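You operate a simulated robot arm through the tools that you are given. There is no shell and no other tool.

The job below is to be done with a simulated robot arm. You get a single attempt, and the scene is never put back.

JOB
Test the purple two-plug lead: green tray if it passes, red if not.
Fine: both plugs into the tester, selector on LEAD, press TEST; both plugs end in the tray; selector at OFF while you plug or unplug, and at the end.

It is judged by the outcome, as a careful person would: the job done as asked, and still so three seconds after it is handed in. It fails if anything else is knocked over, pushed out of place, dropped, spilled or broken.

ROBOT AND FRAMES
A 7-joint arm with a three-finger gripper, fixed in place. Base frame: the origin is at the foot of the arm, x ahead of it, y to its left, z up. Lengths are in m, angles in rad, forces in N, time in s.
With the tool pointing down near the work surface it reaches from about 0.1 to 0.88 m from the base axis. Its first joint turns from -2.897 to 2.897 rad. Payload 2.94 kg.
The tool frame sits at the grasp point between the pads (the TCP): z along the fingers, y along the line on which they close. The tips reach 0.03 m beyond it. The gripper opens to 0.132 m. The gripper's body begins 0.107 m behind the TCP.
Orientation is told as [roll, pitch, yaw] about the base's x, y, z axes, in that order, counted from this pose: with the fingers straight down and closing along the base's y, the tool's x points along the base's -x, its y along +y and its z along -z.

CONTROLS
- The arm moves only by the tool send_rows. Its argument "commands" is a list of rows, each an object of numbers (a shift or turn left out is 0, a gripper value left out holds the last): "dx", "dy", "dz": the shift along the base's x, y, z in m; "ax", "ay", "az": the turn, a rotation vector about the base's x, y, z in rad. In form: [{"dx": .., "dy": .., "dz": .., "ax": .., "ay": .., "az": ..}, ...]. A call has 1 to 20 rows; each row shifts and turns the commanded pose from where the row before left it. "claw" is the closure in counts, from 0 (fully open) to 255 (shut), set as the call begins (left out, the last holds). Each row takes 0.2 s and may step no farther than 0.05 m and 0.15 rad from the row before; otherwise, or with a gripper value out of range, the whole call is refused. Where a pose cannot be reached the arm comes as near as it can. A force on the tool above 40 N (or 10 N above the force at the start of the call, whichever is more), or a blocked arm, ends the call early, and 0.2 s more pass. Each finger halts on what it meets, pressing with about 38 N; the grip force reading is that of the motor and also rises with nothing between the fingers. The clock runs only during rows and for 0.2 s after the last one: add rows that do not move to give the fingers time. It gives the time, the measured TCP pose, the force on the tool (base axes), the opening and the grip force at its end, in the units of the frame above (readings bear some noise), with the torque about the TCP (base axes, N m) and any sound that the robot's microphone picked up.
- Cameras (640 x 400 px; columns grow to the right, rows downward): "scene" is fixed at [0.2207, -0.4997, 1.3957]; the picture's right is [0.95, -0.30, 0.00], its down [-0.11, -0.35, -0.93] and it looks along [0.28, 0.89, -0.37] (base axes); focal length 328 px, centre (320, 200). "wrist" rides on the gripper at [0.072, 0.003, -0.144] in the tool frame; the picture's right is [-0.04, 1.00, 0.00], its down [-0.88, -0.04, -0.48] and it looks along [-0.48, -0.02, 0.88] (tool axes); focal length 256 px, centre (320, 200). There is no depth. A picture from a camera that has moved, and an enlarged one, comes with that camera's place and axes in the base frame and with its lens.
- capture(camera): a new picture of that camera. It takes no simulated time.
- raise_lower(by): slides the trunk up (or, below 0, down) by that many m; the arm rides with it, the base frame stays. It gives what a move gives, with no picture.
- zoom(camera, box): a new picture of the part [left, top, right, bottom] of that camera's present view, enlarged. It takes no simulated time.
- close_job(): hands the job in; it is judged then, once.

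Nothing tells you positions but the pictures and the camera data. Unless the task says otherwise, let go and move clear before handing in.

The tools are called after "Call:" by a JSON object that holds its "fn" and its "kwargs". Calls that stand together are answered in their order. send_rows: Moves the arm, as the interface text tells. Its arguments: {"type":"object","properties":{"commands":{"type":"array","items":{"type":"object","properties":{"dx":{"type":"number"},"dy":{"type":"number"},"dz":{"type":"number"},"ax":{"type":"number"},"ay":{"type":"number"},"az":{"type":"number"}}}},"claw":{"type":"number"}},"required":["commands"]} The other tools are called the same way: raise_lower (by) slides the trunk up or down; capture (camera) takes a picture; zoom (camera, box) takes an enlarged picture of a part of a camera's view; close_job () hands the job in.

At the start:

```text
t: 0.0
position: [0.5144, 0.415, 1.1677]
tcp_rot: [-0.001, 0.001, 0.0]
contact_force: [-0.6, -0.2, 0.3]
wrist_torque: [-0.06, -0.01, -0.03]
finger_gap: 0.1316
gripper_force: 0.1
trunk travel left (down, up): [-0.275, 0.265]
```

scene: 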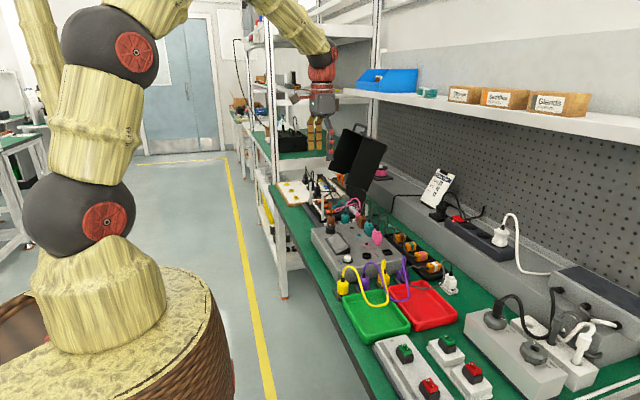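
wrist: 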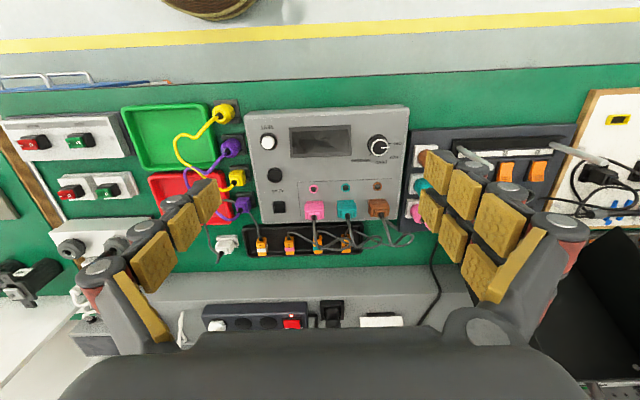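

I see a bench with a grey tester, coloured leads (yellow and purple) and green and red trays. I'll look closer before moving.

Call:
{"fn": "zoom", "kwargs": {"camera": "wrist", "box": [230, 90, 430, 260]}}

Call:
{"fn": "zoom", "kwargs": {"camera": "wrist", "box": [100, 90, 270, 260]}}

Call:
{"fn": "zoom", "kwargs": {"camera": "scene", "box": [290, 180, 480, 340]}}

Call:
{"fn": "zoom", "kwargs": {"camera": "wrist", "box": [180, 280, 450, 345]}}

```text
2.35 times, centred on (330, 175) of wrist
camera zoom: at [0.4413, 0.4172, 1.3116], right [0.04, 1.0, 0.0], down [0.88, -0.04, 0.48], along [0.48, -0.02, -0.88], focal length 602 px, centre (296, 259)
```

zoom: 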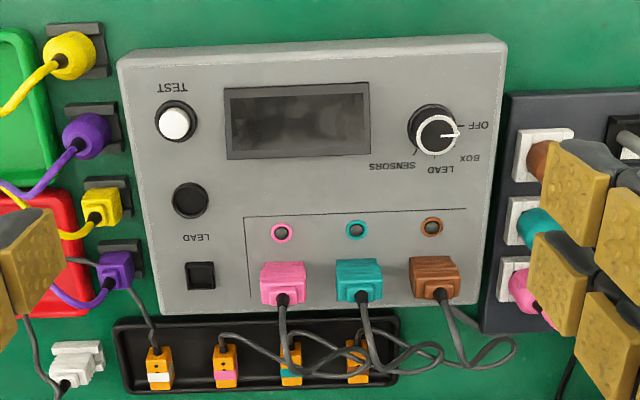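

```text
2.35 times, centred on (185, 175) of wrist
camera zoom: at [0.4413, 0.4172, 1.3116], right [0.04, 1.0, 0.0], down [0.88, -0.04, 0.48], along [0.48, -0.02, -0.88], focal length 602 px, centre (638, 259)
```

zoom: 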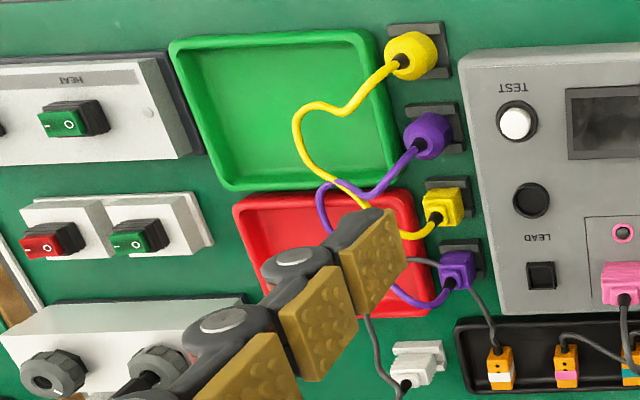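

```text
2.50 times, centred on (385, 260) of scene
camera zoom: at [0.2207, -0.4997, 1.3957], right [0.95, -0.3, 0.0], down [-0.11, -0.35, -0.93], along [0.28, 0.89, -0.37], focal length 820 px, centre (158, 50)
```

zoom: 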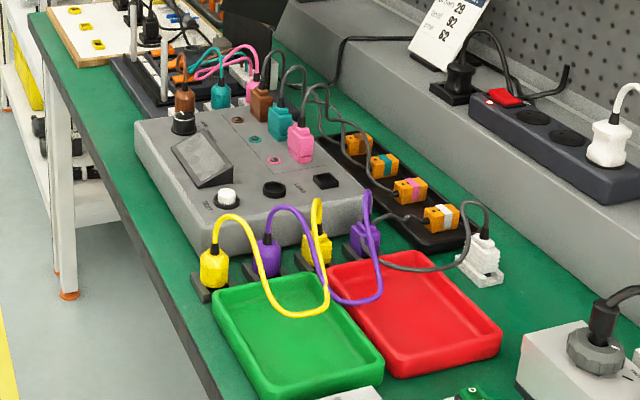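

```text
2.37 times, centred on (315, 312) of wrist
camera zoom: at [0.4413, 0.4172, 1.3116], right [0.04, 1.0, 0.0], down [0.88, -0.04, 0.48], along [0.48, -0.02, -0.88], focal length 607 px, centre (332, -67)
```

zoom: 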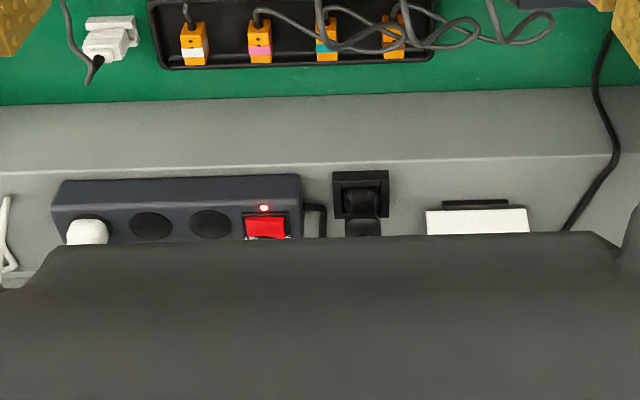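

The selector appears to point at OFF, and the purple lead is parked as one round and one square plug next to the yellow lead. I'll zoom in further on the knob, the plugs and the cable crossing.

Call:
{"fn": "zoom", "kwargs": {"camera": "wrist", "box": [345, 115, 415, 175]}}

Call:
{"fn": "zoom", "kwargs": {"camera": "scene", "box": [330, 235, 420, 315]}}

Call:
{"fn": "zoom", "kwargs": {"camera": "wrist", "box": [200, 90, 300, 230]}}

Call:
{"fn": "zoom", "kwargs": {"camera": "scene", "box": [300, 205, 420, 285]}}

```text
6.67 times, centred on (380, 145) of wrist
camera zoom: at [0.4413, 0.4172, 1.3116], right [0.04, 1.0, 0.0], down [0.88, -0.04, 0.48], along [0.48, -0.02, -0.88], focal length 1707 px, centre (-80, 567)
```

zoom: 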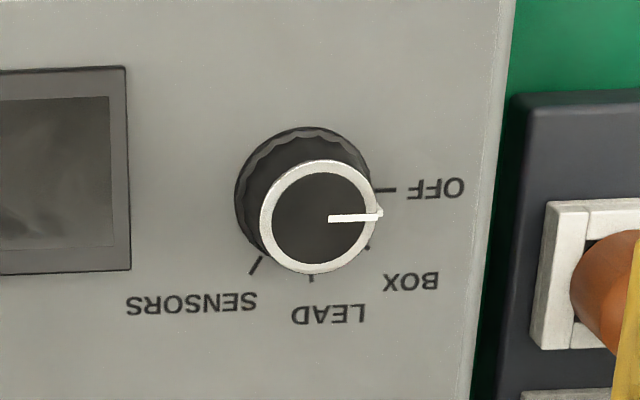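

```text
5.00 times, centred on (375, 275) of scene
camera zoom: at [0.2207, -0.4997, 1.3957], right [0.95, -0.3, 0.0], down [-0.11, -0.35, -0.93], along [0.28, 0.89, -0.37], focal length 1639 px, centre (45, -175)
```

zoom: 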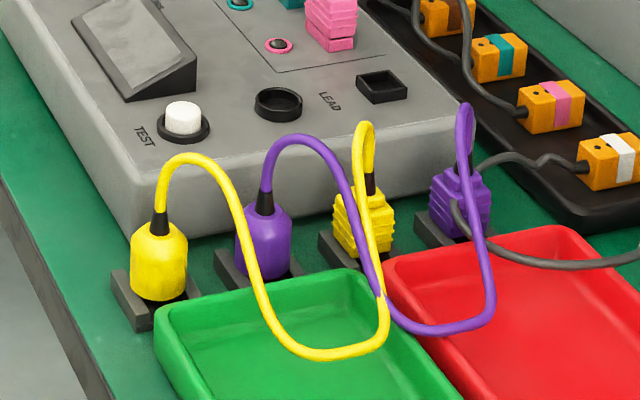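

```text
2.86 times, centred on (250, 160) of wrist
camera zoom: at [0.4413, 0.4172, 1.3116], right [0.04, 1.0, 0.0], down [0.88, -0.04, 0.48], along [0.48, -0.02, -0.88], focal length 731 px, centre (520, 314)
```

zoom: 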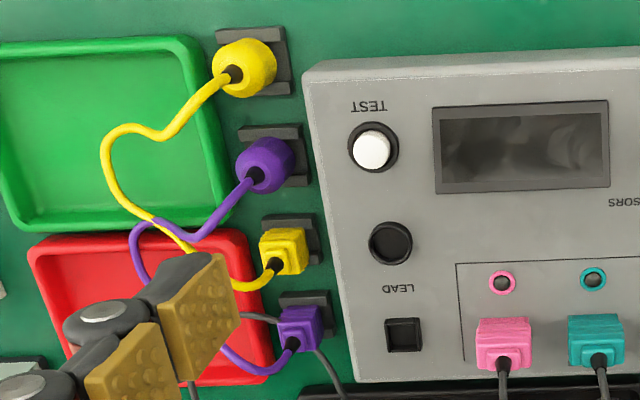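

```text
5.00 times, centred on (360, 245) of scene
camera zoom: at [0.2207, -0.4997, 1.3957], right [0.95, -0.3, 0.0], down [-0.11, -0.35, -0.93], along [0.28, 0.89, -0.37], focal length 1639 px, centre (120, -25)
```

zoom: 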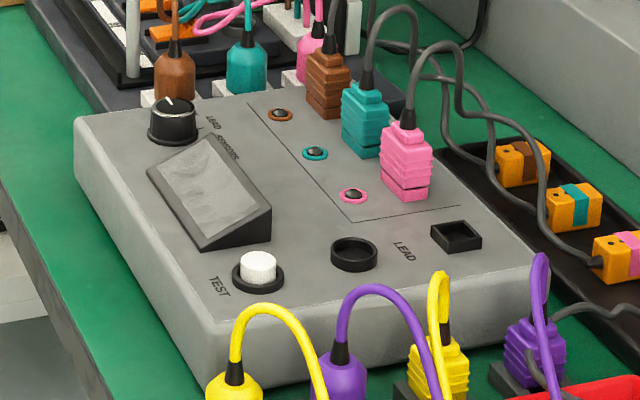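

The knob is at about (0.58, 0.52), the LEAD sockets at about (0.635, 0.32) round and (0.71, 0.32) square, and the parked purple plugs at about (0.587, 0.235) and (0.717, 0.233). I'll turn the gripper 90° so it closes along x, and move over the plugs for a better look.

Call:
{"fn": "send_rows", "kwargs": {"commands": [{"az": 0.1428, "dy": -0.012, "dz": -0.006}, {"az": 0.1428, "dy": -0.012, "dz": -0.006}, {"az": 0.1428, "dy": -0.012, "dz": -0.006}, {"az": 0.1428, "dy": -0.012, "dz": -0.006}, {"az": 0.1428, "dy": -0.012, "dz": -0.006}, {"az": 0.1428, "dy": -0.012, "dz": -0.006}, {"az": 0.1428, "dy": -0.012, "dz": -0.006}, {"az": 0.1428, "dy": -0.012, "dz": -0.006}, {"az": 0.1428, "dy": -0.012, "dz": -0.006}, {"az": 0.1428, "dy": -0.012, "dz": -0.006}, {"az": 0.1428, "dy": -0.012, "dz": -0.006}, {}, {}], "claw": 149}}

Call:
{"fn": "capture", "kwargs": {"camera": "wrist"}}

Call:
{"fn": "capture", "kwargs": {"camera": "scene"}}

```text
t: 2.8
position: [0.515, 0.2839, 1.1013]
tcp_rot: [0.001, 0.001, 1.571]
contact_force: [0.4, -0.5, 0.5]
wrist_torque: [-0.01, 0.0, -0.01]
finger_gap: 0.055
gripper_force: 0.0
trunk travel left (down, up): [-0.275, 0.265]
```

```text
taken
camera wrist: at [0.5107, 0.21, 1.2457], right [-1.0, 0.04, 0.0], down [0.04, 0.88, 0.48], along [0.02, 0.47, -0.88], focal length 256 px, centre (320, 200)
```

wrist: 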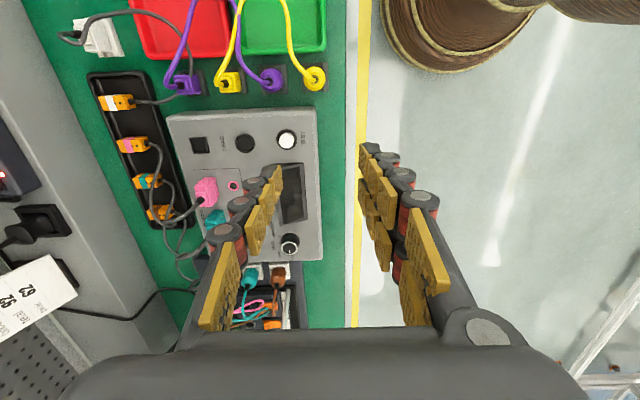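

```text
taken
```

scene: 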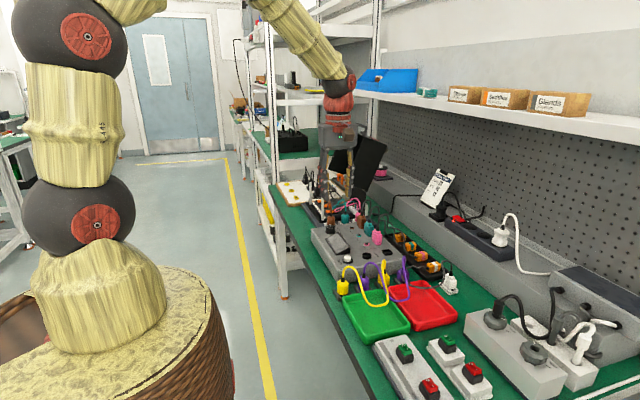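

The gripper now closes along x and the fingers look slim enough for the gaps. I'll move over the purple round plug at height for a precise look.

Call:
{"fn": "send_rows", "kwargs": {"commands": [{"dx": 0.018, "dy": -0.012, "dz": -0.025}, {"dx": 0.018, "dy": -0.012, "dz": -0.025}, {"dx": 0.018, "dy": -0.012, "dz": -0.025}, {"dx": 0.018, "dy": -0.013, "dz": -0.025}, {}]}}

Call:
{"fn": "capture", "kwargs": {"camera": "wrist"}}

Call:
{"fn": "zoom", "kwargs": {"camera": "scene", "box": [300, 180, 460, 310]}}

```text
t: 4.0
position: [0.5875, 0.2352, 1.0]
tcp_rot: [-0.001, 0.0, 1.57]
contact_force: [0.0, 0.8, 0.0]
wrist_torque: [-0.01, 0.01, -0.02]
finger_gap: 0.0551
gripper_force: 0.1
trunk travel left (down, up): [-0.275, 0.265]
```

```text
taken
camera wrist: at [0.5833, 0.1616, 1.1453], right [-1.0, 0.04, 0.0], down [0.04, 0.88, 0.48], along [0.02, 0.48, -0.88], focal length 256 px, centre (320, 200)
```

wrist: 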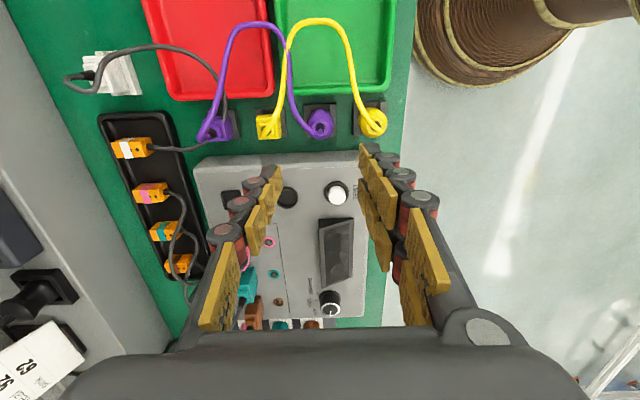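

```text
3.08 times, centred on (380, 245) of scene
camera zoom: at [0.2207, -0.4997, 1.3957], right [0.95, -0.3, 0.0], down [-0.11, -0.35, -0.93], along [0.28, 0.89, -0.37], focal length 1009 px, centre (135, 62)
```

zoom: 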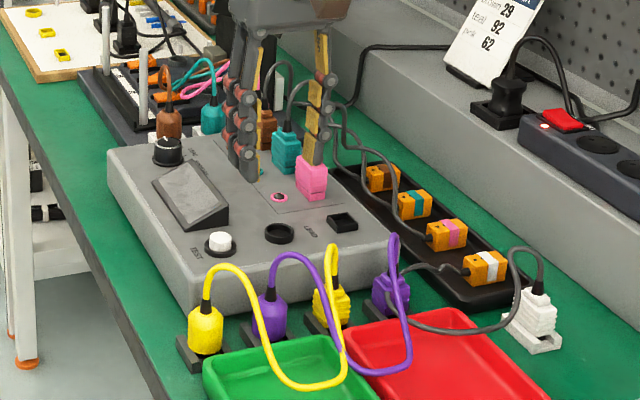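

The plugs are now in clear view from the wrist. I'll zoom on them to refine their positions.

Call:
{"fn": "zoom", "kwargs": {"camera": "wrist", "box": [190, 80, 400, 210]}}

Call:
{"fn": "zoom", "kwargs": {"camera": "wrist", "box": [290, 80, 400, 150]}}

```text
3.05 times, centred on (295, 145) of wrist
camera zoom: at [0.5833, 0.1616, 1.1453], right [-1.0, 0.04, 0.0], down [0.04, 0.88, 0.48], along [0.02, 0.48, -0.88], focal length 780 px, centre (396, 368)
```

zoom: 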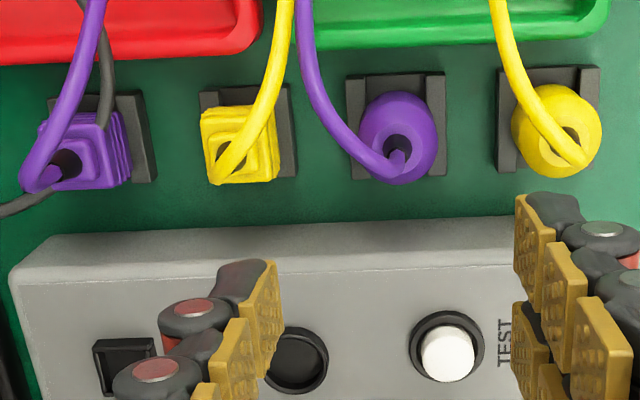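

```text
5.71 times, centred on (345, 115) of wrist
camera zoom: at [0.5833, 0.1616, 1.1453], right [-1.0, 0.04, 0.0], down [0.04, 0.88, 0.48], along [0.02, 0.48, -0.88], focal length 1463 px, centre (177, 686)
```

zoom: 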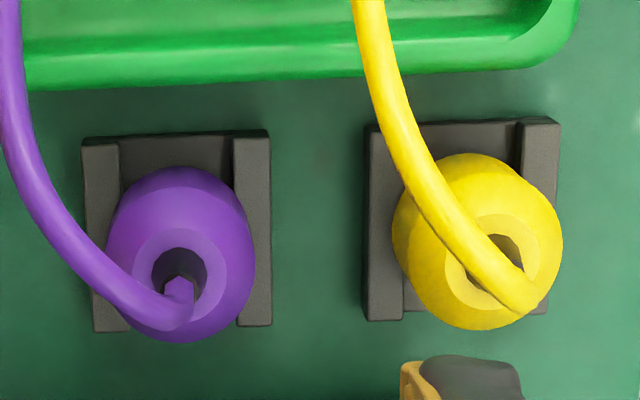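

The purple round plug stands at about (0.5855, 0.2335), its body spanning roughly z 0.795–0.834 above the black holder walls. I'll descend with the fingers straddling it in x and stop with the tips just above the holder.

Call:
{"fn": "send_rows", "kwargs": {"commands": [{"dx": -0.002, "dz": -0.03}, {"dz": -0.03}, {"dz": -0.03}, {"dz": -0.02}, {"dz": -0.02}, {}]}}

Call:
{"fn": "capture", "kwargs": {"camera": "wrist"}}

Call:
{"fn": "zoom", "kwargs": {"camera": "scene", "box": [320, 210, 440, 300]}}

```text
t: 5.4
position: [0.5844, 0.235, 0.8709]
tcp_rot: [0.001, 0.0, 1.57]
contact_force: [0.5, -0.1, -0.4]
wrist_torque: [0.0, 0.01, -0.05]
finger_gap: 0.055
gripper_force: 0.0
trunk travel left (down, up): [-0.275, 0.265]
```

```text
taken
camera wrist: at [0.5806, 0.1609, 1.0154], right [-1.0, 0.04, 0.0], down [0.04, 0.88, 0.48], along [0.02, 0.48, -0.88], focal length 256 px, centre (320, 200)
```

wrist: 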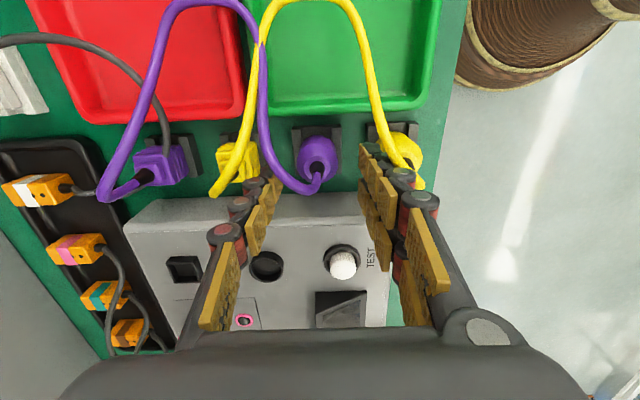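

```text
4.44 times, centred on (380, 255) of scene
camera zoom: at [0.2207, -0.4997, 1.3957], right [0.95, -0.3, 0.0], down [-0.11, -0.35, -0.93], along [0.28, 0.89, -0.37], focal length 1457 px, centre (53, -44)
```

zoom: 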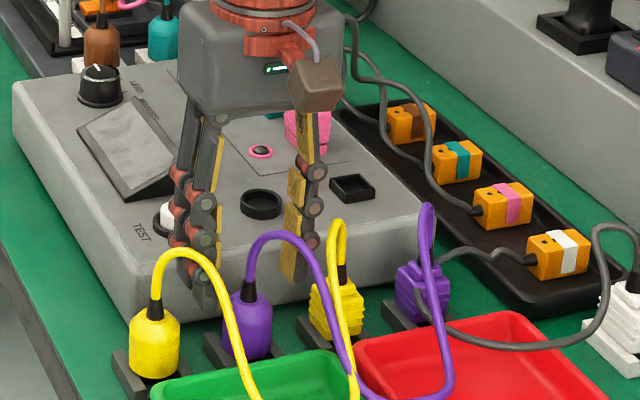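

Alignment looks right: the fingers straddle the plug with the cable leaving toward -y. I'll narrow the gap a little for neighbour clearance and descend to the grasp height.

Call:
{"fn": "send_rows", "kwargs": {"commands": [{"dx": 0.001}, {}, {"dz": -0.01}, {"dz": -0.01}, {"dz": -0.01}, {"dz": -0.009}, {}], "claw": 168}}

Call:
{"fn": "capture", "kwargs": {"camera": "wrist"}}

Call:
{"fn": "zoom", "kwargs": {"camera": "scene", "box": [330, 230, 420, 300]}}

```text
t: 7.0
position: [0.5841, 0.2343, 0.8308]
tcp_rot: [0.0, -0.001, 1.57]
contact_force: [-0.4, -0.7, 0.2]
wrist_torque: [-0.01, -0.02, -0.01]
finger_gap: 0.0451
gripper_force: 0.1
trunk travel left (down, up): [-0.275, 0.265]
```

```text
taken
camera wrist: at [0.5816, 0.1614, 0.9758], right [-1.0, 0.04, 0.0], down [0.04, 0.88, 0.48], along [0.02, 0.48, -0.88], focal length 256 px, centre (320, 200)
```

wrist: 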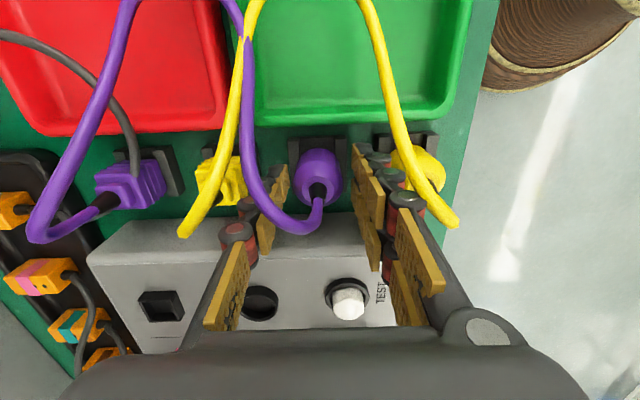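

```text
5.71 times, centred on (375, 265) of scene
camera zoom: at [0.2207, -0.4997, 1.3957], right [0.95, -0.3, 0.0], down [-0.11, -0.35, -0.93], along [0.28, 0.89, -0.37], focal length 1873 px, centre (6, -171)
```

zoom: 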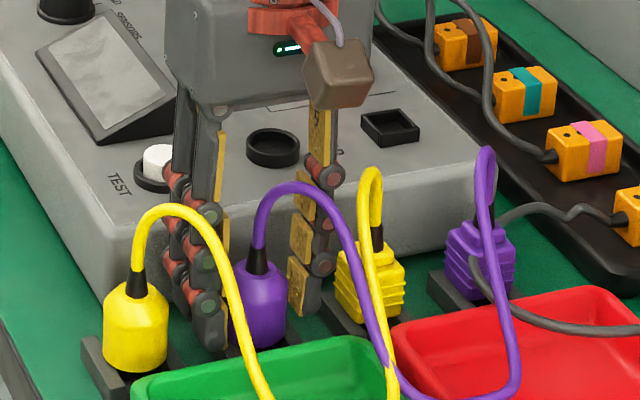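

The fingers straddle the purple round plug with clearance on both sides. I'll nudge +1 mm in x and close.

Call:
{"fn": "send_rows", "kwargs": {"commands": [{"dx": 0.001}, {}, {}, {}, {}, {}], "claw": 235}}

Call:
{"fn": "capture", "kwargs": {"camera": "wrist"}}

Call:
{"fn": "zoom", "kwargs": {"camera": "scene", "box": [330, 230, 420, 300]}}

```text
t: 8.4
position: [0.5853, 0.2344, 0.8316]
tcp_rot: [0.0, -0.001, 1.571]
contact_force: [-1.3, 0.8, 2.0]
wrist_torque: [0.01, 0.03, -0.03]
finger_gap: 0.0302
gripper_force: 37.8
trunk travel left (down, up): [-0.275, 0.265]
```

```text
taken
camera wrist: at [0.5826, 0.1612, 0.976], right [-1.0, 0.04, 0.0], down [0.04, 0.88, 0.48], along [0.02, 0.48, -0.88], focal length 256 px, centre (320, 200)
```

wrist: 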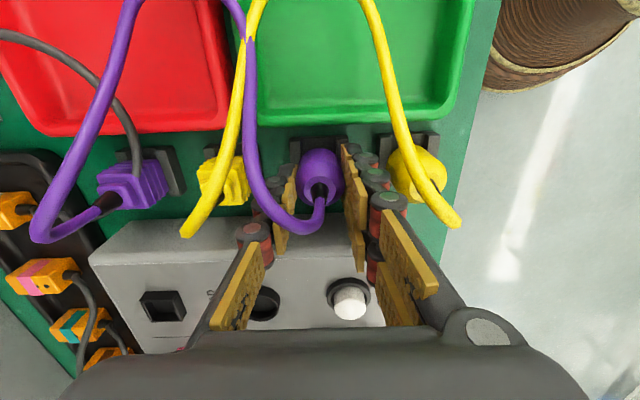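

```text
5.71 times, centred on (375, 265) of scene
camera zoom: at [0.2207, -0.4997, 1.3957], right [0.95, -0.3, 0.0], down [-0.11, -0.35, -0.93], along [0.28, 0.89, -0.37], focal length 1873 px, centre (6, -171)
```

zoom: 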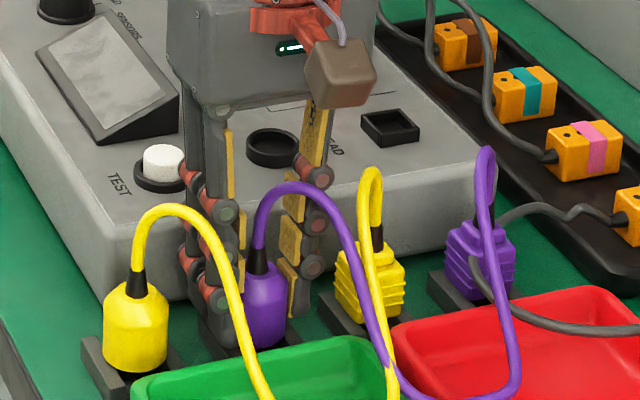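

Gripped at a 30 mm gap. Now I'll lift straight up slowly, watching the forces.

Call:
{"fn": "send_rows", "kwargs": {"commands": [{"dz": 0.005}, {"dz": 0.01}, {"dz": 0.015}, {"dz": 0.015}, {}]}}

Call:
{"fn": "capture", "kwargs": {"camera": "wrist"}}

Call:
{"fn": "zoom", "kwargs": {"camera": "scene", "box": [330, 220, 430, 300]}}

```text
t: 9.6
position: [0.5859, 0.2347, 0.8755]
tcp_rot: [0.001, 0.001, 1.571]
contact_force: [0.7, -0.4, 0.3]
wrist_torque: [-0.03, -0.01, 0.0]
finger_gap: 0.0303
gripper_force: 37.5
trunk travel left (down, up): [-0.275, 0.265]
```

```text
taken
camera wrist: at [0.5823, 0.1623, 1.0201], right [-1.0, 0.04, 0.0], down [0.04, 0.88, 0.48], along [0.02, 0.47, -0.88], focal length 256 px, centre (320, 200)
```

wrist: 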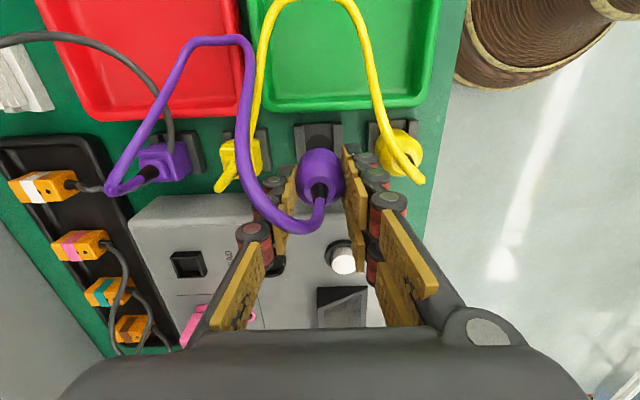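

```text
5.00 times, centred on (380, 260) of scene
camera zoom: at [0.2207, -0.4997, 1.3957], right [0.95, -0.3, 0.0], down [-0.11, -0.35, -0.93], along [0.28, 0.89, -0.37], focal length 1639 px, centre (20, -100)
```

zoom: 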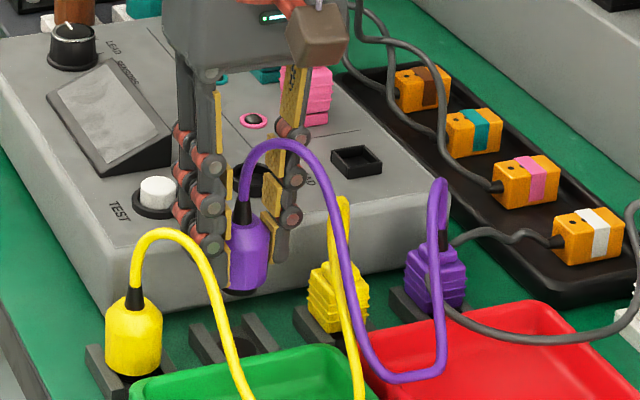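

The plug came out cleanly and its cable no longer catches the yellow one. I'll look at the nose of the plug and at the round socket.

Call:
{"fn": "zoom", "kwargs": {"camera": "scene", "box": [350, 250, 400, 290]}}

Call:
{"fn": "zoom", "kwargs": {"camera": "scene", "box": [350, 235, 410, 275]}}

```text
10.00 times, centred on (375, 270) of scene
camera zoom: at [0.2207, -0.4997, 1.3957], right [0.95, -0.3, 0.0], down [-0.11, -0.35, -0.93], along [0.28, 0.89, -0.37], focal length 3278 px, centre (-230, -500)
```

zoom: 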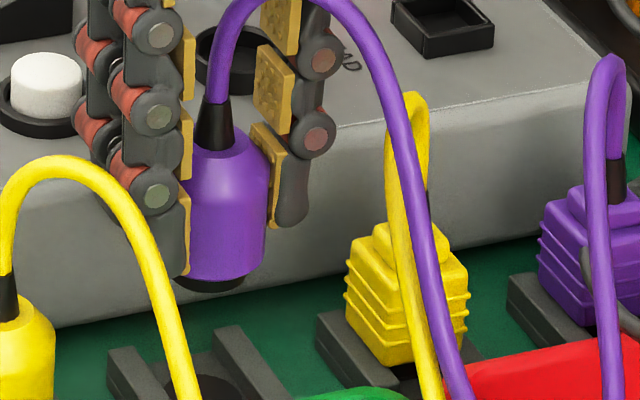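

```text
10.00 times, centred on (380, 255) of scene
camera zoom: at [0.2207, -0.4997, 1.3957], right [0.95, -0.3, 0.0], down [-0.11, -0.35, -0.93], along [0.28, 0.89, -0.37], focal length 3278 px, centre (-280, -350)
```

zoom: 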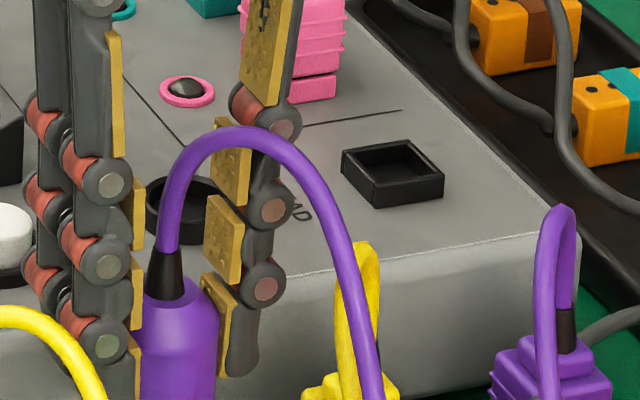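

The plug has a dark nose below its body, matching the ring-shaped socket. I'll lift higher so the cable draws clear of the yellow lead, then pass beyond the socket so the wrist camera can see it unobstructed.

Call:
{"fn": "send_rows", "kwargs": {"commands": [{"dz": 0.03}, {"dz": 0.03}, {"dz": 0.03}, {"dx": 0.012, "dz": 0.02, "dy": 0.02}, {"dx": 0.012, "dy": 0.025}, {"dx": 0.012, "dy": 0.03}, {"dx": 0.012, "dy": 0.03}, {"dy": 0.03}, {}]}}

Call:
{"fn": "capture", "kwargs": {"camera": "wrist"}}

Call:
{"fn": "zoom", "kwargs": {"camera": "scene", "box": [300, 180, 460, 310]}}

```text
t: 11.6
position: [0.6326, 0.3679, 0.9873]
tcp_rot: [0.001, -0.001, 1.569]
contact_force: [0.0, -0.1, 0.1]
wrist_torque: [0.0, -0.02, 0.0]
finger_gap: 0.0301
gripper_force: 38.2
trunk travel left (down, up): [-0.275, 0.265]
```

```text
taken
camera wrist: at [0.6295, 0.2955, 1.1315], right [-1.0, 0.04, 0.0], down [0.04, 0.88, 0.48], along [0.02, 0.48, -0.88], focal length 256 px, centre (320, 200)
```

wrist: 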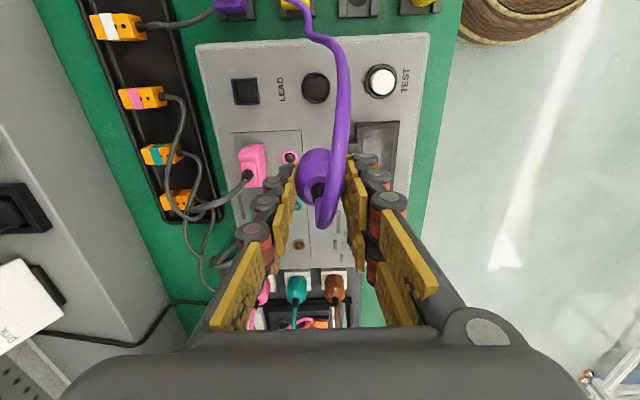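

```text
3.08 times, centred on (380, 245) of scene
camera zoom: at [0.2207, -0.4997, 1.3957], right [0.95, -0.3, 0.0], down [-0.11, -0.35, -0.93], along [0.28, 0.89, -0.37], focal length 1009 px, centre (135, 62)
```

zoom: 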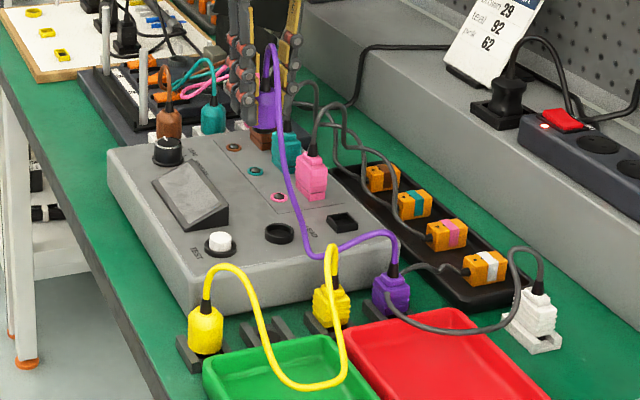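

The cable now runs freely and both LEAD sockets are visible nearly straight below the wrist camera. I'll zoom to fix their positions.

Call:
{"fn": "zoom", "kwargs": {"camera": "wrist", "box": [215, 50, 415, 150]}}

Call:
{"fn": "zoom", "kwargs": {"camera": "wrist", "box": [280, 55, 350, 115]}}

```text
3.20 times, centred on (315, 100) of wrist
camera zoom: at [0.6295, 0.2955, 1.1315], right [-1.0, 0.04, 0.0], down [0.04, 0.88, 0.48], along [0.02, 0.48, -0.88], focal length 819 px, centre (336, 520)
```

zoom: 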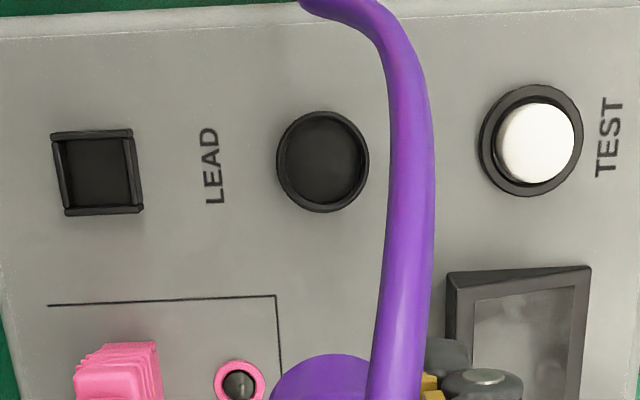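

```text
6.67 times, centred on (315, 85) of wrist
camera zoom: at [0.6295, 0.2955, 1.1315], right [-1.0, 0.04, 0.0], down [0.04, 0.88, 0.48], along [0.02, 0.48, -0.88], focal length 1707 px, centre (353, 967)
```

zoom: 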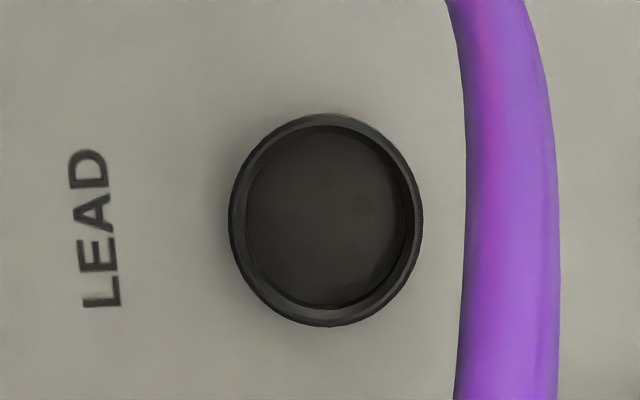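

The round socket centre comes out at (0.634, 0.320). I'll check how the plug sits relative to the grasp point before moving over it.

Call:
{"fn": "zoom", "kwargs": {"camera": "wrist", "box": [280, 140, 360, 230]}}

Call:
{"fn": "send_rows", "kwargs": {"commands": [{"dx": 0.0015, "dy": -0.025}, {"dy": -0.022, "dz": -0.03}, {"dz": -0.03}, {"dz": -0.02}, {}]}}

Call:
{"fn": "capture", "kwargs": {"camera": "wrist"}}

Call:
{"fn": "zoom", "kwargs": {"camera": "scene", "box": [350, 220, 410, 260]}}

```text
4.44 times, centred on (320, 185) of wrist
camera zoom: at [0.6295, 0.2955, 1.1315], right [-1.0, 0.04, 0.0], down [0.04, 0.88, 0.48], along [0.02, 0.48, -0.88], focal length 1138 px, centre (320, 267)
```

zoom: 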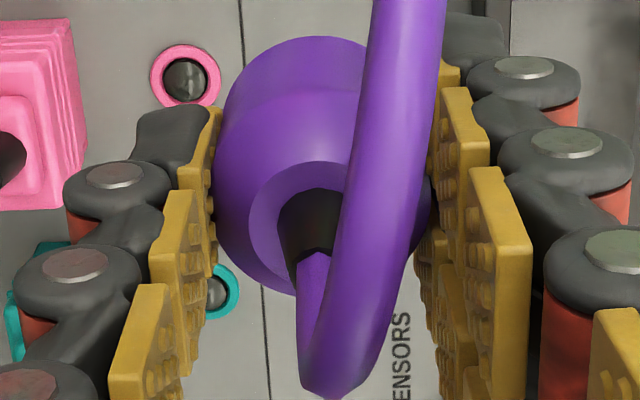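

```text
t: 12.8
position: [0.6346, 0.3218, 0.907]
tcp_rot: [-0.001, 0.0, 1.571]
contact_force: [0.4, -0.3, -0.2]
wrist_torque: [0.01, 0.0, 0.0]
finger_gap: 0.0302
gripper_force: 37.9
trunk travel left (down, up): [-0.275, 0.265]
```

```text
taken
camera wrist: at [0.6311, 0.2492, 1.0513], right [-1.0, 0.04, 0.0], down [0.04, 0.88, 0.48], along [0.02, 0.48, -0.88], focal length 256 px, centre (320, 200)
```

wrist: 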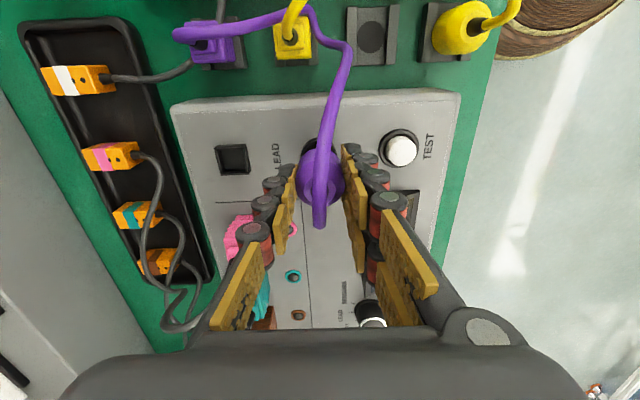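

```text
10.00 times, centred on (380, 240) of scene
camera zoom: at [0.2207, -0.4997, 1.3957], right [0.95, -0.3, 0.0], down [-0.11, -0.35, -0.93], along [0.28, 0.89, -0.37], focal length 3278 px, centre (-280, -200)
```

zoom: 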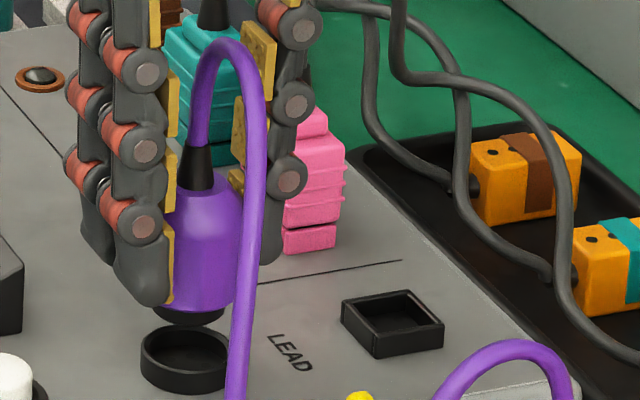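

The plug hovers about 15 mm over the round socket. One closer look before descending.

Call:
{"fn": "zoom", "kwargs": {"camera": "scene", "box": [360, 236, 384, 262]}}

Call:
{"fn": "zoom", "kwargs": {"camera": "wrist", "box": [270, 120, 370, 240]}}

```text
15.38 times, centred on (372, 249) of scene
camera zoom: at [0.2207, -0.4997, 1.3957], right [0.95, -0.3, 0.0], down [-0.11, -0.35, -0.93], along [0.28, 0.89, -0.37], focal length 5044 px, centre (-480, -554)
```

zoom: 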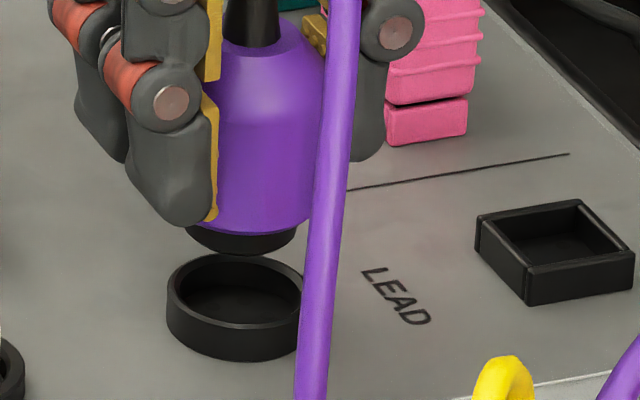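

```text
3.33 times, centred on (320, 180) of wrist
camera zoom: at [0.6311, 0.2492, 1.0513], right [-1.0, 0.04, 0.0], down [0.04, 0.88, 0.48], along [0.02, 0.48, -0.88], focal length 853 px, centre (320, 267)
```

zoom: 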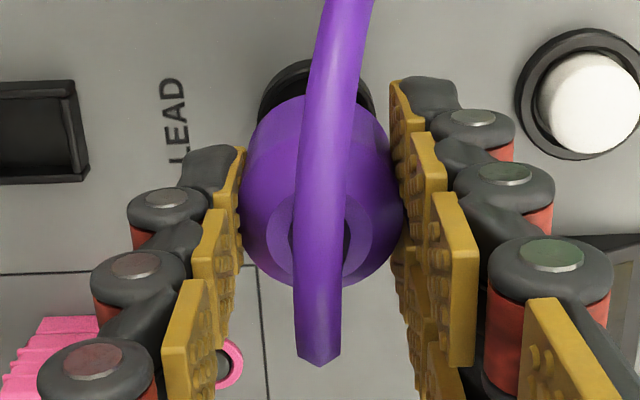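

The plug is aligned in x to within about 0.5 mm, and in y it seems 1–1.5 mm too far toward +y. I'll correct that and lower in small steps, watching the force.

Call:
{"fn": "send_rows", "kwargs": {"commands": [{"dy": -0.0013}, {"dz": -0.004}, {"dz": -0.004}, {"dz": -0.003}, {"dz": -0.002}, {"dz": -0.002}, {}]}}

Call:
{"fn": "zoom", "kwargs": {"camera": "scene", "box": [360, 236, 384, 262]}}

```text
t: 14.4
position: [0.635, 0.3207, 0.8928]
tcp_rot: [0.0, 0.002, 1.57]
contact_force: [-0.7, 0.1, 0.2]
wrist_torque: [0.01, -0.01, 0.02]
finger_gap: 0.0299
gripper_force: 37.5
trunk travel left (down, up): [-0.275, 0.265]
```

```text
15.38 times, centred on (372, 249) of scene
camera zoom: at [0.2207, -0.4997, 1.3957], right [0.95, -0.3, 0.0], down [-0.11, -0.35, -0.93], along [0.28, 0.89, -0.37], focal length 5044 px, centre (-480, -554)
```

zoom: 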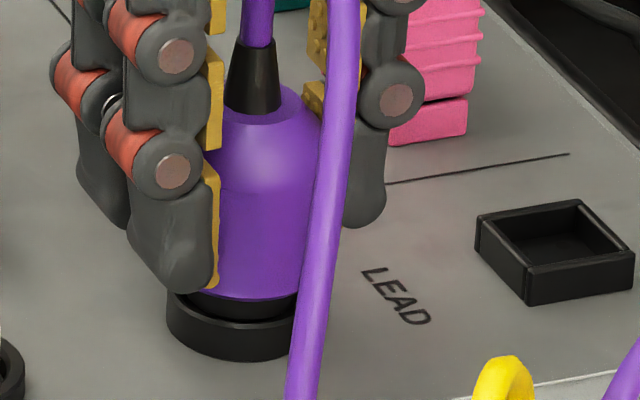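

The nose is right at the socket mouth with no force yet. Continuing down gently.

Call:
{"fn": "send_rows", "kwargs": {"commands": [{"dz": -0.002}, {"dz": -0.002}, {"dz": -0.002}, {}]}}

Call:
{"fn": "zoom", "kwargs": {"camera": "scene", "box": [360, 236, 384, 262]}}

```text
t: 15.4
position: [0.6355, 0.3205, 0.8863]
tcp_rot: [-0.001, 0.002, 1.571]
contact_force: [-1.0, 4.1, 3.3]
wrist_torque: [0.1, 0.13, -0.01]
finger_gap: 0.0303
gripper_force: 38.5
trunk travel left (down, up): [-0.275, 0.265]
```

```text
15.38 times, centred on (372, 249) of scene
camera zoom: at [0.2207, -0.4997, 1.3957], right [0.95, -0.3, 0.0], down [-0.11, -0.35, -0.93], along [0.28, 0.89, -0.37], focal length 5044 px, centre (-480, -554)
```

zoom: 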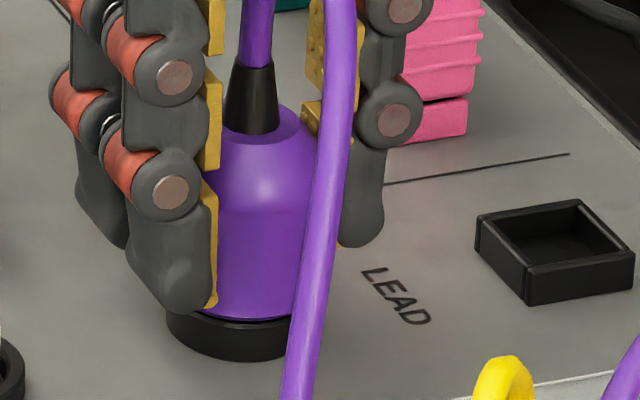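

The nose is inside the ring, with a small side force pushing +y, so I'll ease +y slightly and continue down until it seats.

Call:
{"fn": "send_rows", "kwargs": {"commands": [{"dy": 0.0008, "dx": -0.0003}, {"dz": -0.002}, {"dz": -0.002}, {}]}}

Call:
{"fn": "zoom", "kwargs": {"camera": "scene", "box": [360, 236, 384, 262]}}

```text
t: 16.4
position: [0.6346, 0.3204, 0.8876]
tcp_rot: [-0.004, -0.004, 1.57]
contact_force: [-6.4, -6.5, 37.5]
wrist_torque: [-0.47, 0.43, 0.06]
finger_gap: 0.0302
gripper_force: 38.3
trunk travel left (down, up): [-0.275, 0.265]
```

```text
15.38 times, centred on (372, 249) of scene
camera zoom: at [0.2207, -0.4997, 1.3957], right [0.95, -0.3, 0.0], down [-0.11, -0.35, -0.93], along [0.28, 0.89, -0.37], focal length 5044 px, centre (-480, -554)
```

zoom: 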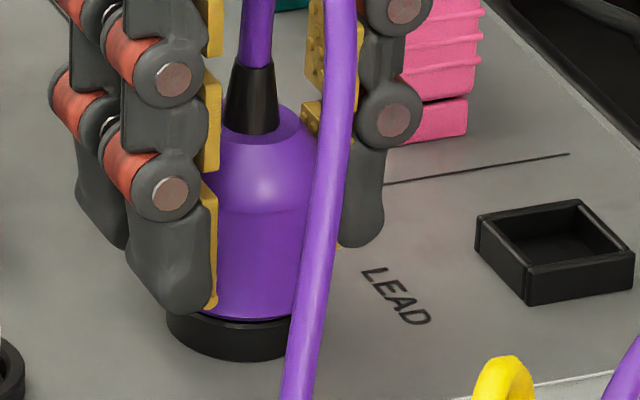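

It stopped with about 37 N upward, so it seems bottomed out. I'll relieve the pressure, then check that it's seated before letting go.

Call:
{"fn": "send_rows", "kwargs": {"commands": [{"dz": 0.002}, {"dz": 0.001}, {}]}}

Call:
{"fn": "capture", "kwargs": {"camera": "wrist"}}

Call:
{"fn": "zoom", "kwargs": {"camera": "scene", "box": [360, 236, 384, 262]}}

```text
t: 17.2
position: [0.6345, 0.3202, 0.8881]
tcp_rot: [-0.002, -0.002, 1.571]
contact_force: [0.7, -0.6, 27.7]
wrist_torque: [0.03, -0.1, 0.0]
finger_gap: 0.0299
gripper_force: 37.7
trunk travel left (down, up): [-0.275, 0.265]
```

```text
taken
camera wrist: at [0.6312, 0.248, 1.0312], right [-1.0, 0.04, 0.0], down [0.04, 0.88, 0.48], along [0.02, 0.48, -0.88], focal length 256 px, centre (320, 200)
```

wrist: 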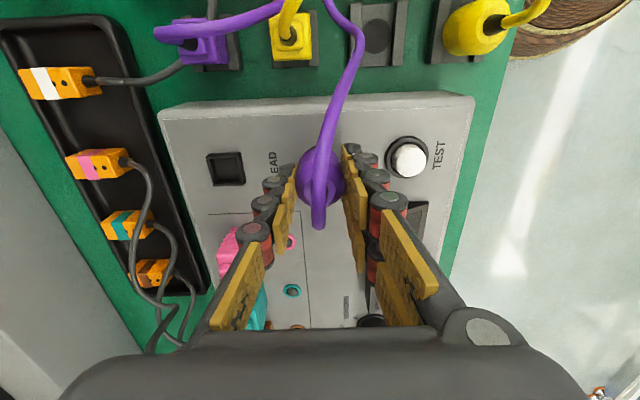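

```text
15.38 times, centred on (372, 249) of scene
camera zoom: at [0.2207, -0.4997, 1.3957], right [0.95, -0.3, 0.0], down [-0.11, -0.35, -0.93], along [0.28, 0.89, -0.37], focal length 5044 px, centre (-480, -554)
```

zoom: 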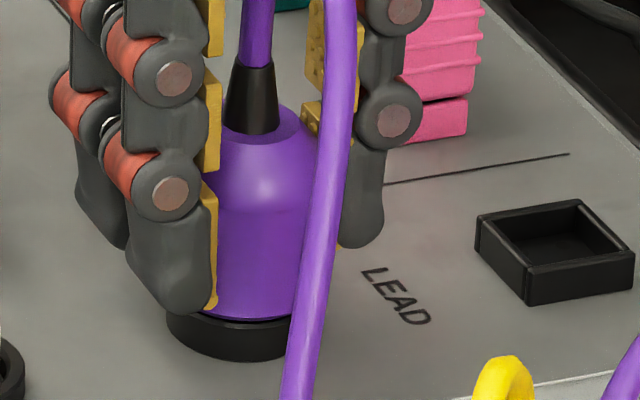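

Still 28 N of residual push, so I'll relieve a bit more and read again.

Call:
{"fn": "send_rows", "kwargs": {"commands": [{"dz": 0.001}, {}, {}]}}

Call:
{"fn": "zoom", "kwargs": {"camera": "scene", "box": [362, 244, 382, 260]}}

Call:
{"fn": "zoom", "kwargs": {"camera": "scene", "box": [330, 200, 390, 240]}}

```text
t: 18.0
position: [0.6343, 0.3208, 0.8854]
tcp_rot: [-0.002, 0.0, 1.57]
contact_force: [7.4, 1.2, 18.4]
wrist_torque: [0.13, -0.28, 0.04]
finger_gap: 0.0299
gripper_force: 38.0
trunk travel left (down, up): [-0.275, 0.265]
```

```text
16.00 times, centred on (372, 252) of scene
camera zoom: at [0.2207, -0.4997, 1.3957], right [0.95, -0.3, 0.0], down [-0.11, -0.35, -0.93], along [0.28, 0.89, -0.37], focal length 5246 px, centre (-512, -632)
```

zoom: 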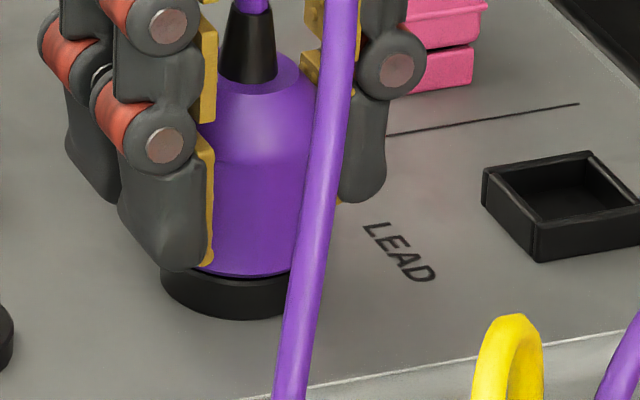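

```text
10.00 times, centred on (360, 220) of scene
camera zoom: at [0.2207, -0.4997, 1.3957], right [0.95, -0.3, 0.0], down [-0.11, -0.35, -0.93], along [0.28, 0.89, -0.37], focal length 3278 px, centre (-80, 0)
```

zoom: 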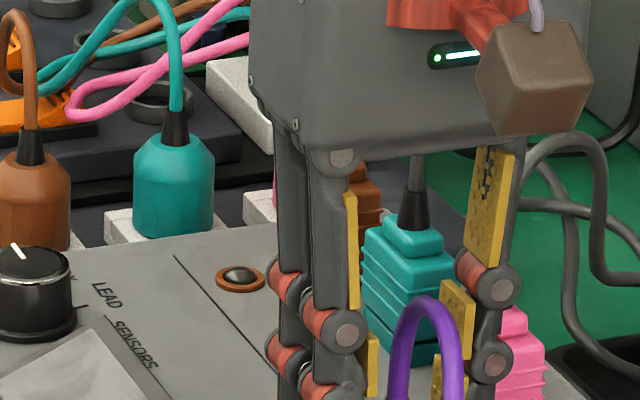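

The body now sits right on the ring, with the remaining upward force falling. I'll relieve a little more and open the fingers.

Call:
{"fn": "send_rows", "kwargs": {"commands": [{"dz": 0.001, "dx": 0.0005}, {}, {}]}}

Call:
{"fn": "send_rows", "kwargs": {"commands": [{}, {}, {}], "claw": 168}}

Call:
{"fn": "zoom", "kwargs": {"camera": "scene", "box": [360, 236, 384, 262]}}

Call:
{"fn": "capture", "kwargs": {"camera": "wrist"}}

```text
t: 18.8
position: [0.6361, 0.3204, 0.8862]
tcp_rot: [0.001, 0.001, 1.572]
contact_force: [6.5, 3.0, 11.2]
wrist_torque: [0.17, -0.24, -0.03]
finger_gap: 0.0302
gripper_force: 38.5
trunk travel left (down, up): [-0.275, 0.265]
```

```text
t: 19.6
position: [0.6346, 0.3222, 0.8866]
tcp_rot: [0.003, -0.001, 1.572]
contact_force: [0.0, -0.2, -0.3]
wrist_torque: [0.03, 0.0, -0.02]
finger_gap: 0.0449
gripper_force: 0.0
trunk travel left (down, up): [-0.275, 0.265]
```

```text
15.38 times, centred on (372, 249) of scene
camera zoom: at [0.2207, -0.4997, 1.3957], right [0.95, -0.3, 0.0], down [-0.11, -0.35, -0.93], along [0.28, 0.89, -0.37], focal length 5044 px, centre (-480, -554)
```

zoom: 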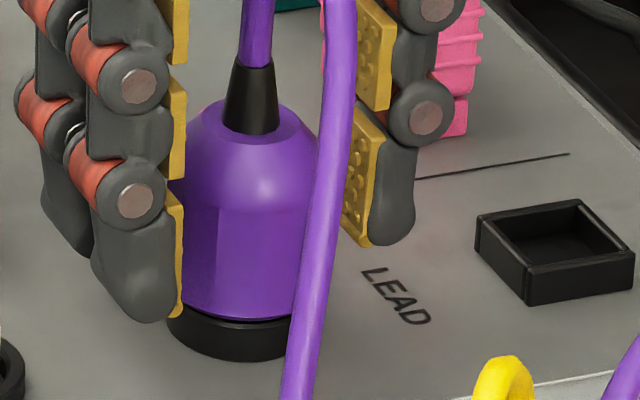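

```text
taken
camera wrist: at [0.6315, 0.2483, 1.031], right [-1.0, 0.04, 0.0], down [0.04, 0.88, 0.48], along [0.02, 0.47, -0.88], focal length 256 px, centre (320, 200)
```

wrist: 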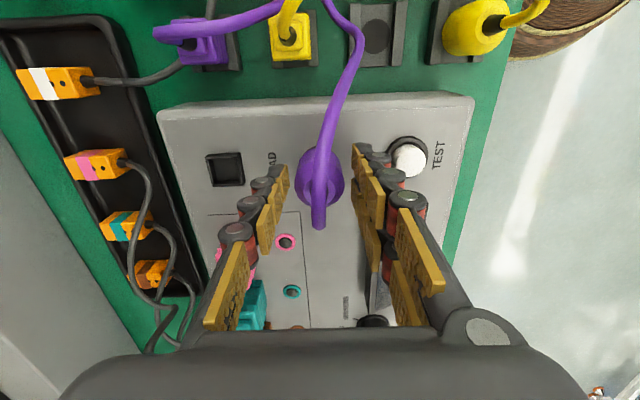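

The round plug stands upright in its socket and has flats on its sides. Now I'll lift clear and go above the purple square plug.

Call:
{"fn": "send_rows", "kwargs": {"commands": [{"dz": 0.01}, {"dz": 0.03}, {"dz": 0.04}, {"dz": 0.035}, {"dx": 0.02, "dy": -0.02}, {"dx": 0.02, "dy": -0.02}, {"dx": 0.02, "dy": -0.02}, {"dx": 0.022, "dy": -0.027}, {}]}}

Call:
{"fn": "capture", "kwargs": {"camera": "wrist"}}

Call:
{"fn": "zoom", "kwargs": {"camera": "scene", "box": [330, 210, 430, 300]}}

```text
t: 21.6
position: [0.7187, 0.2353, 1.0024]
tcp_rot: [0.0, 0.0, 1.572]
contact_force: [0.9, -0.7, 0.0]
wrist_torque: [0.02, -0.01, 0.03]
finger_gap: 0.0447
gripper_force: 0.1
trunk travel left (down, up): [-0.275, 0.265]
```

```text
taken
camera wrist: at [0.7148, 0.1616, 1.146], right [-1.0, 0.04, 0.0], down [0.04, 0.88, 0.48], along [0.02, 0.48, -0.88], focal length 256 px, centre (320, 200)
```

wrist: 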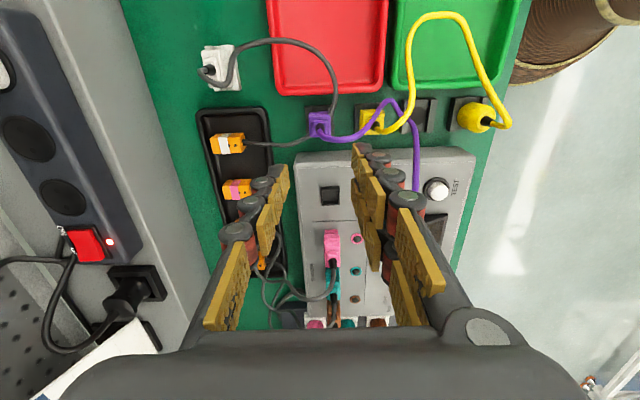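

```text
4.44 times, centred on (380, 255) of scene
camera zoom: at [0.2207, -0.4997, 1.3957], right [0.95, -0.3, 0.0], down [-0.11, -0.35, -0.93], along [0.28, 0.89, -0.37], focal length 1457 px, centre (53, -44)
```

zoom: 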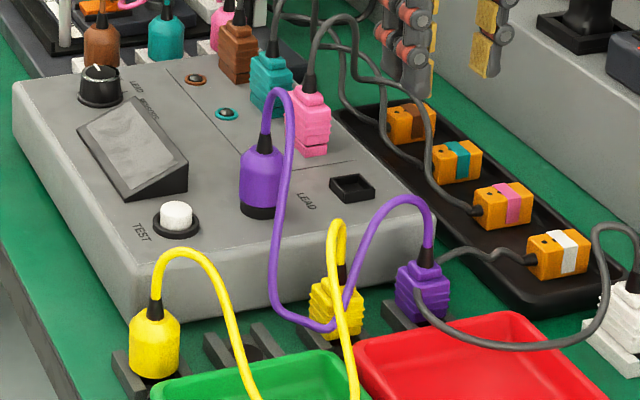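

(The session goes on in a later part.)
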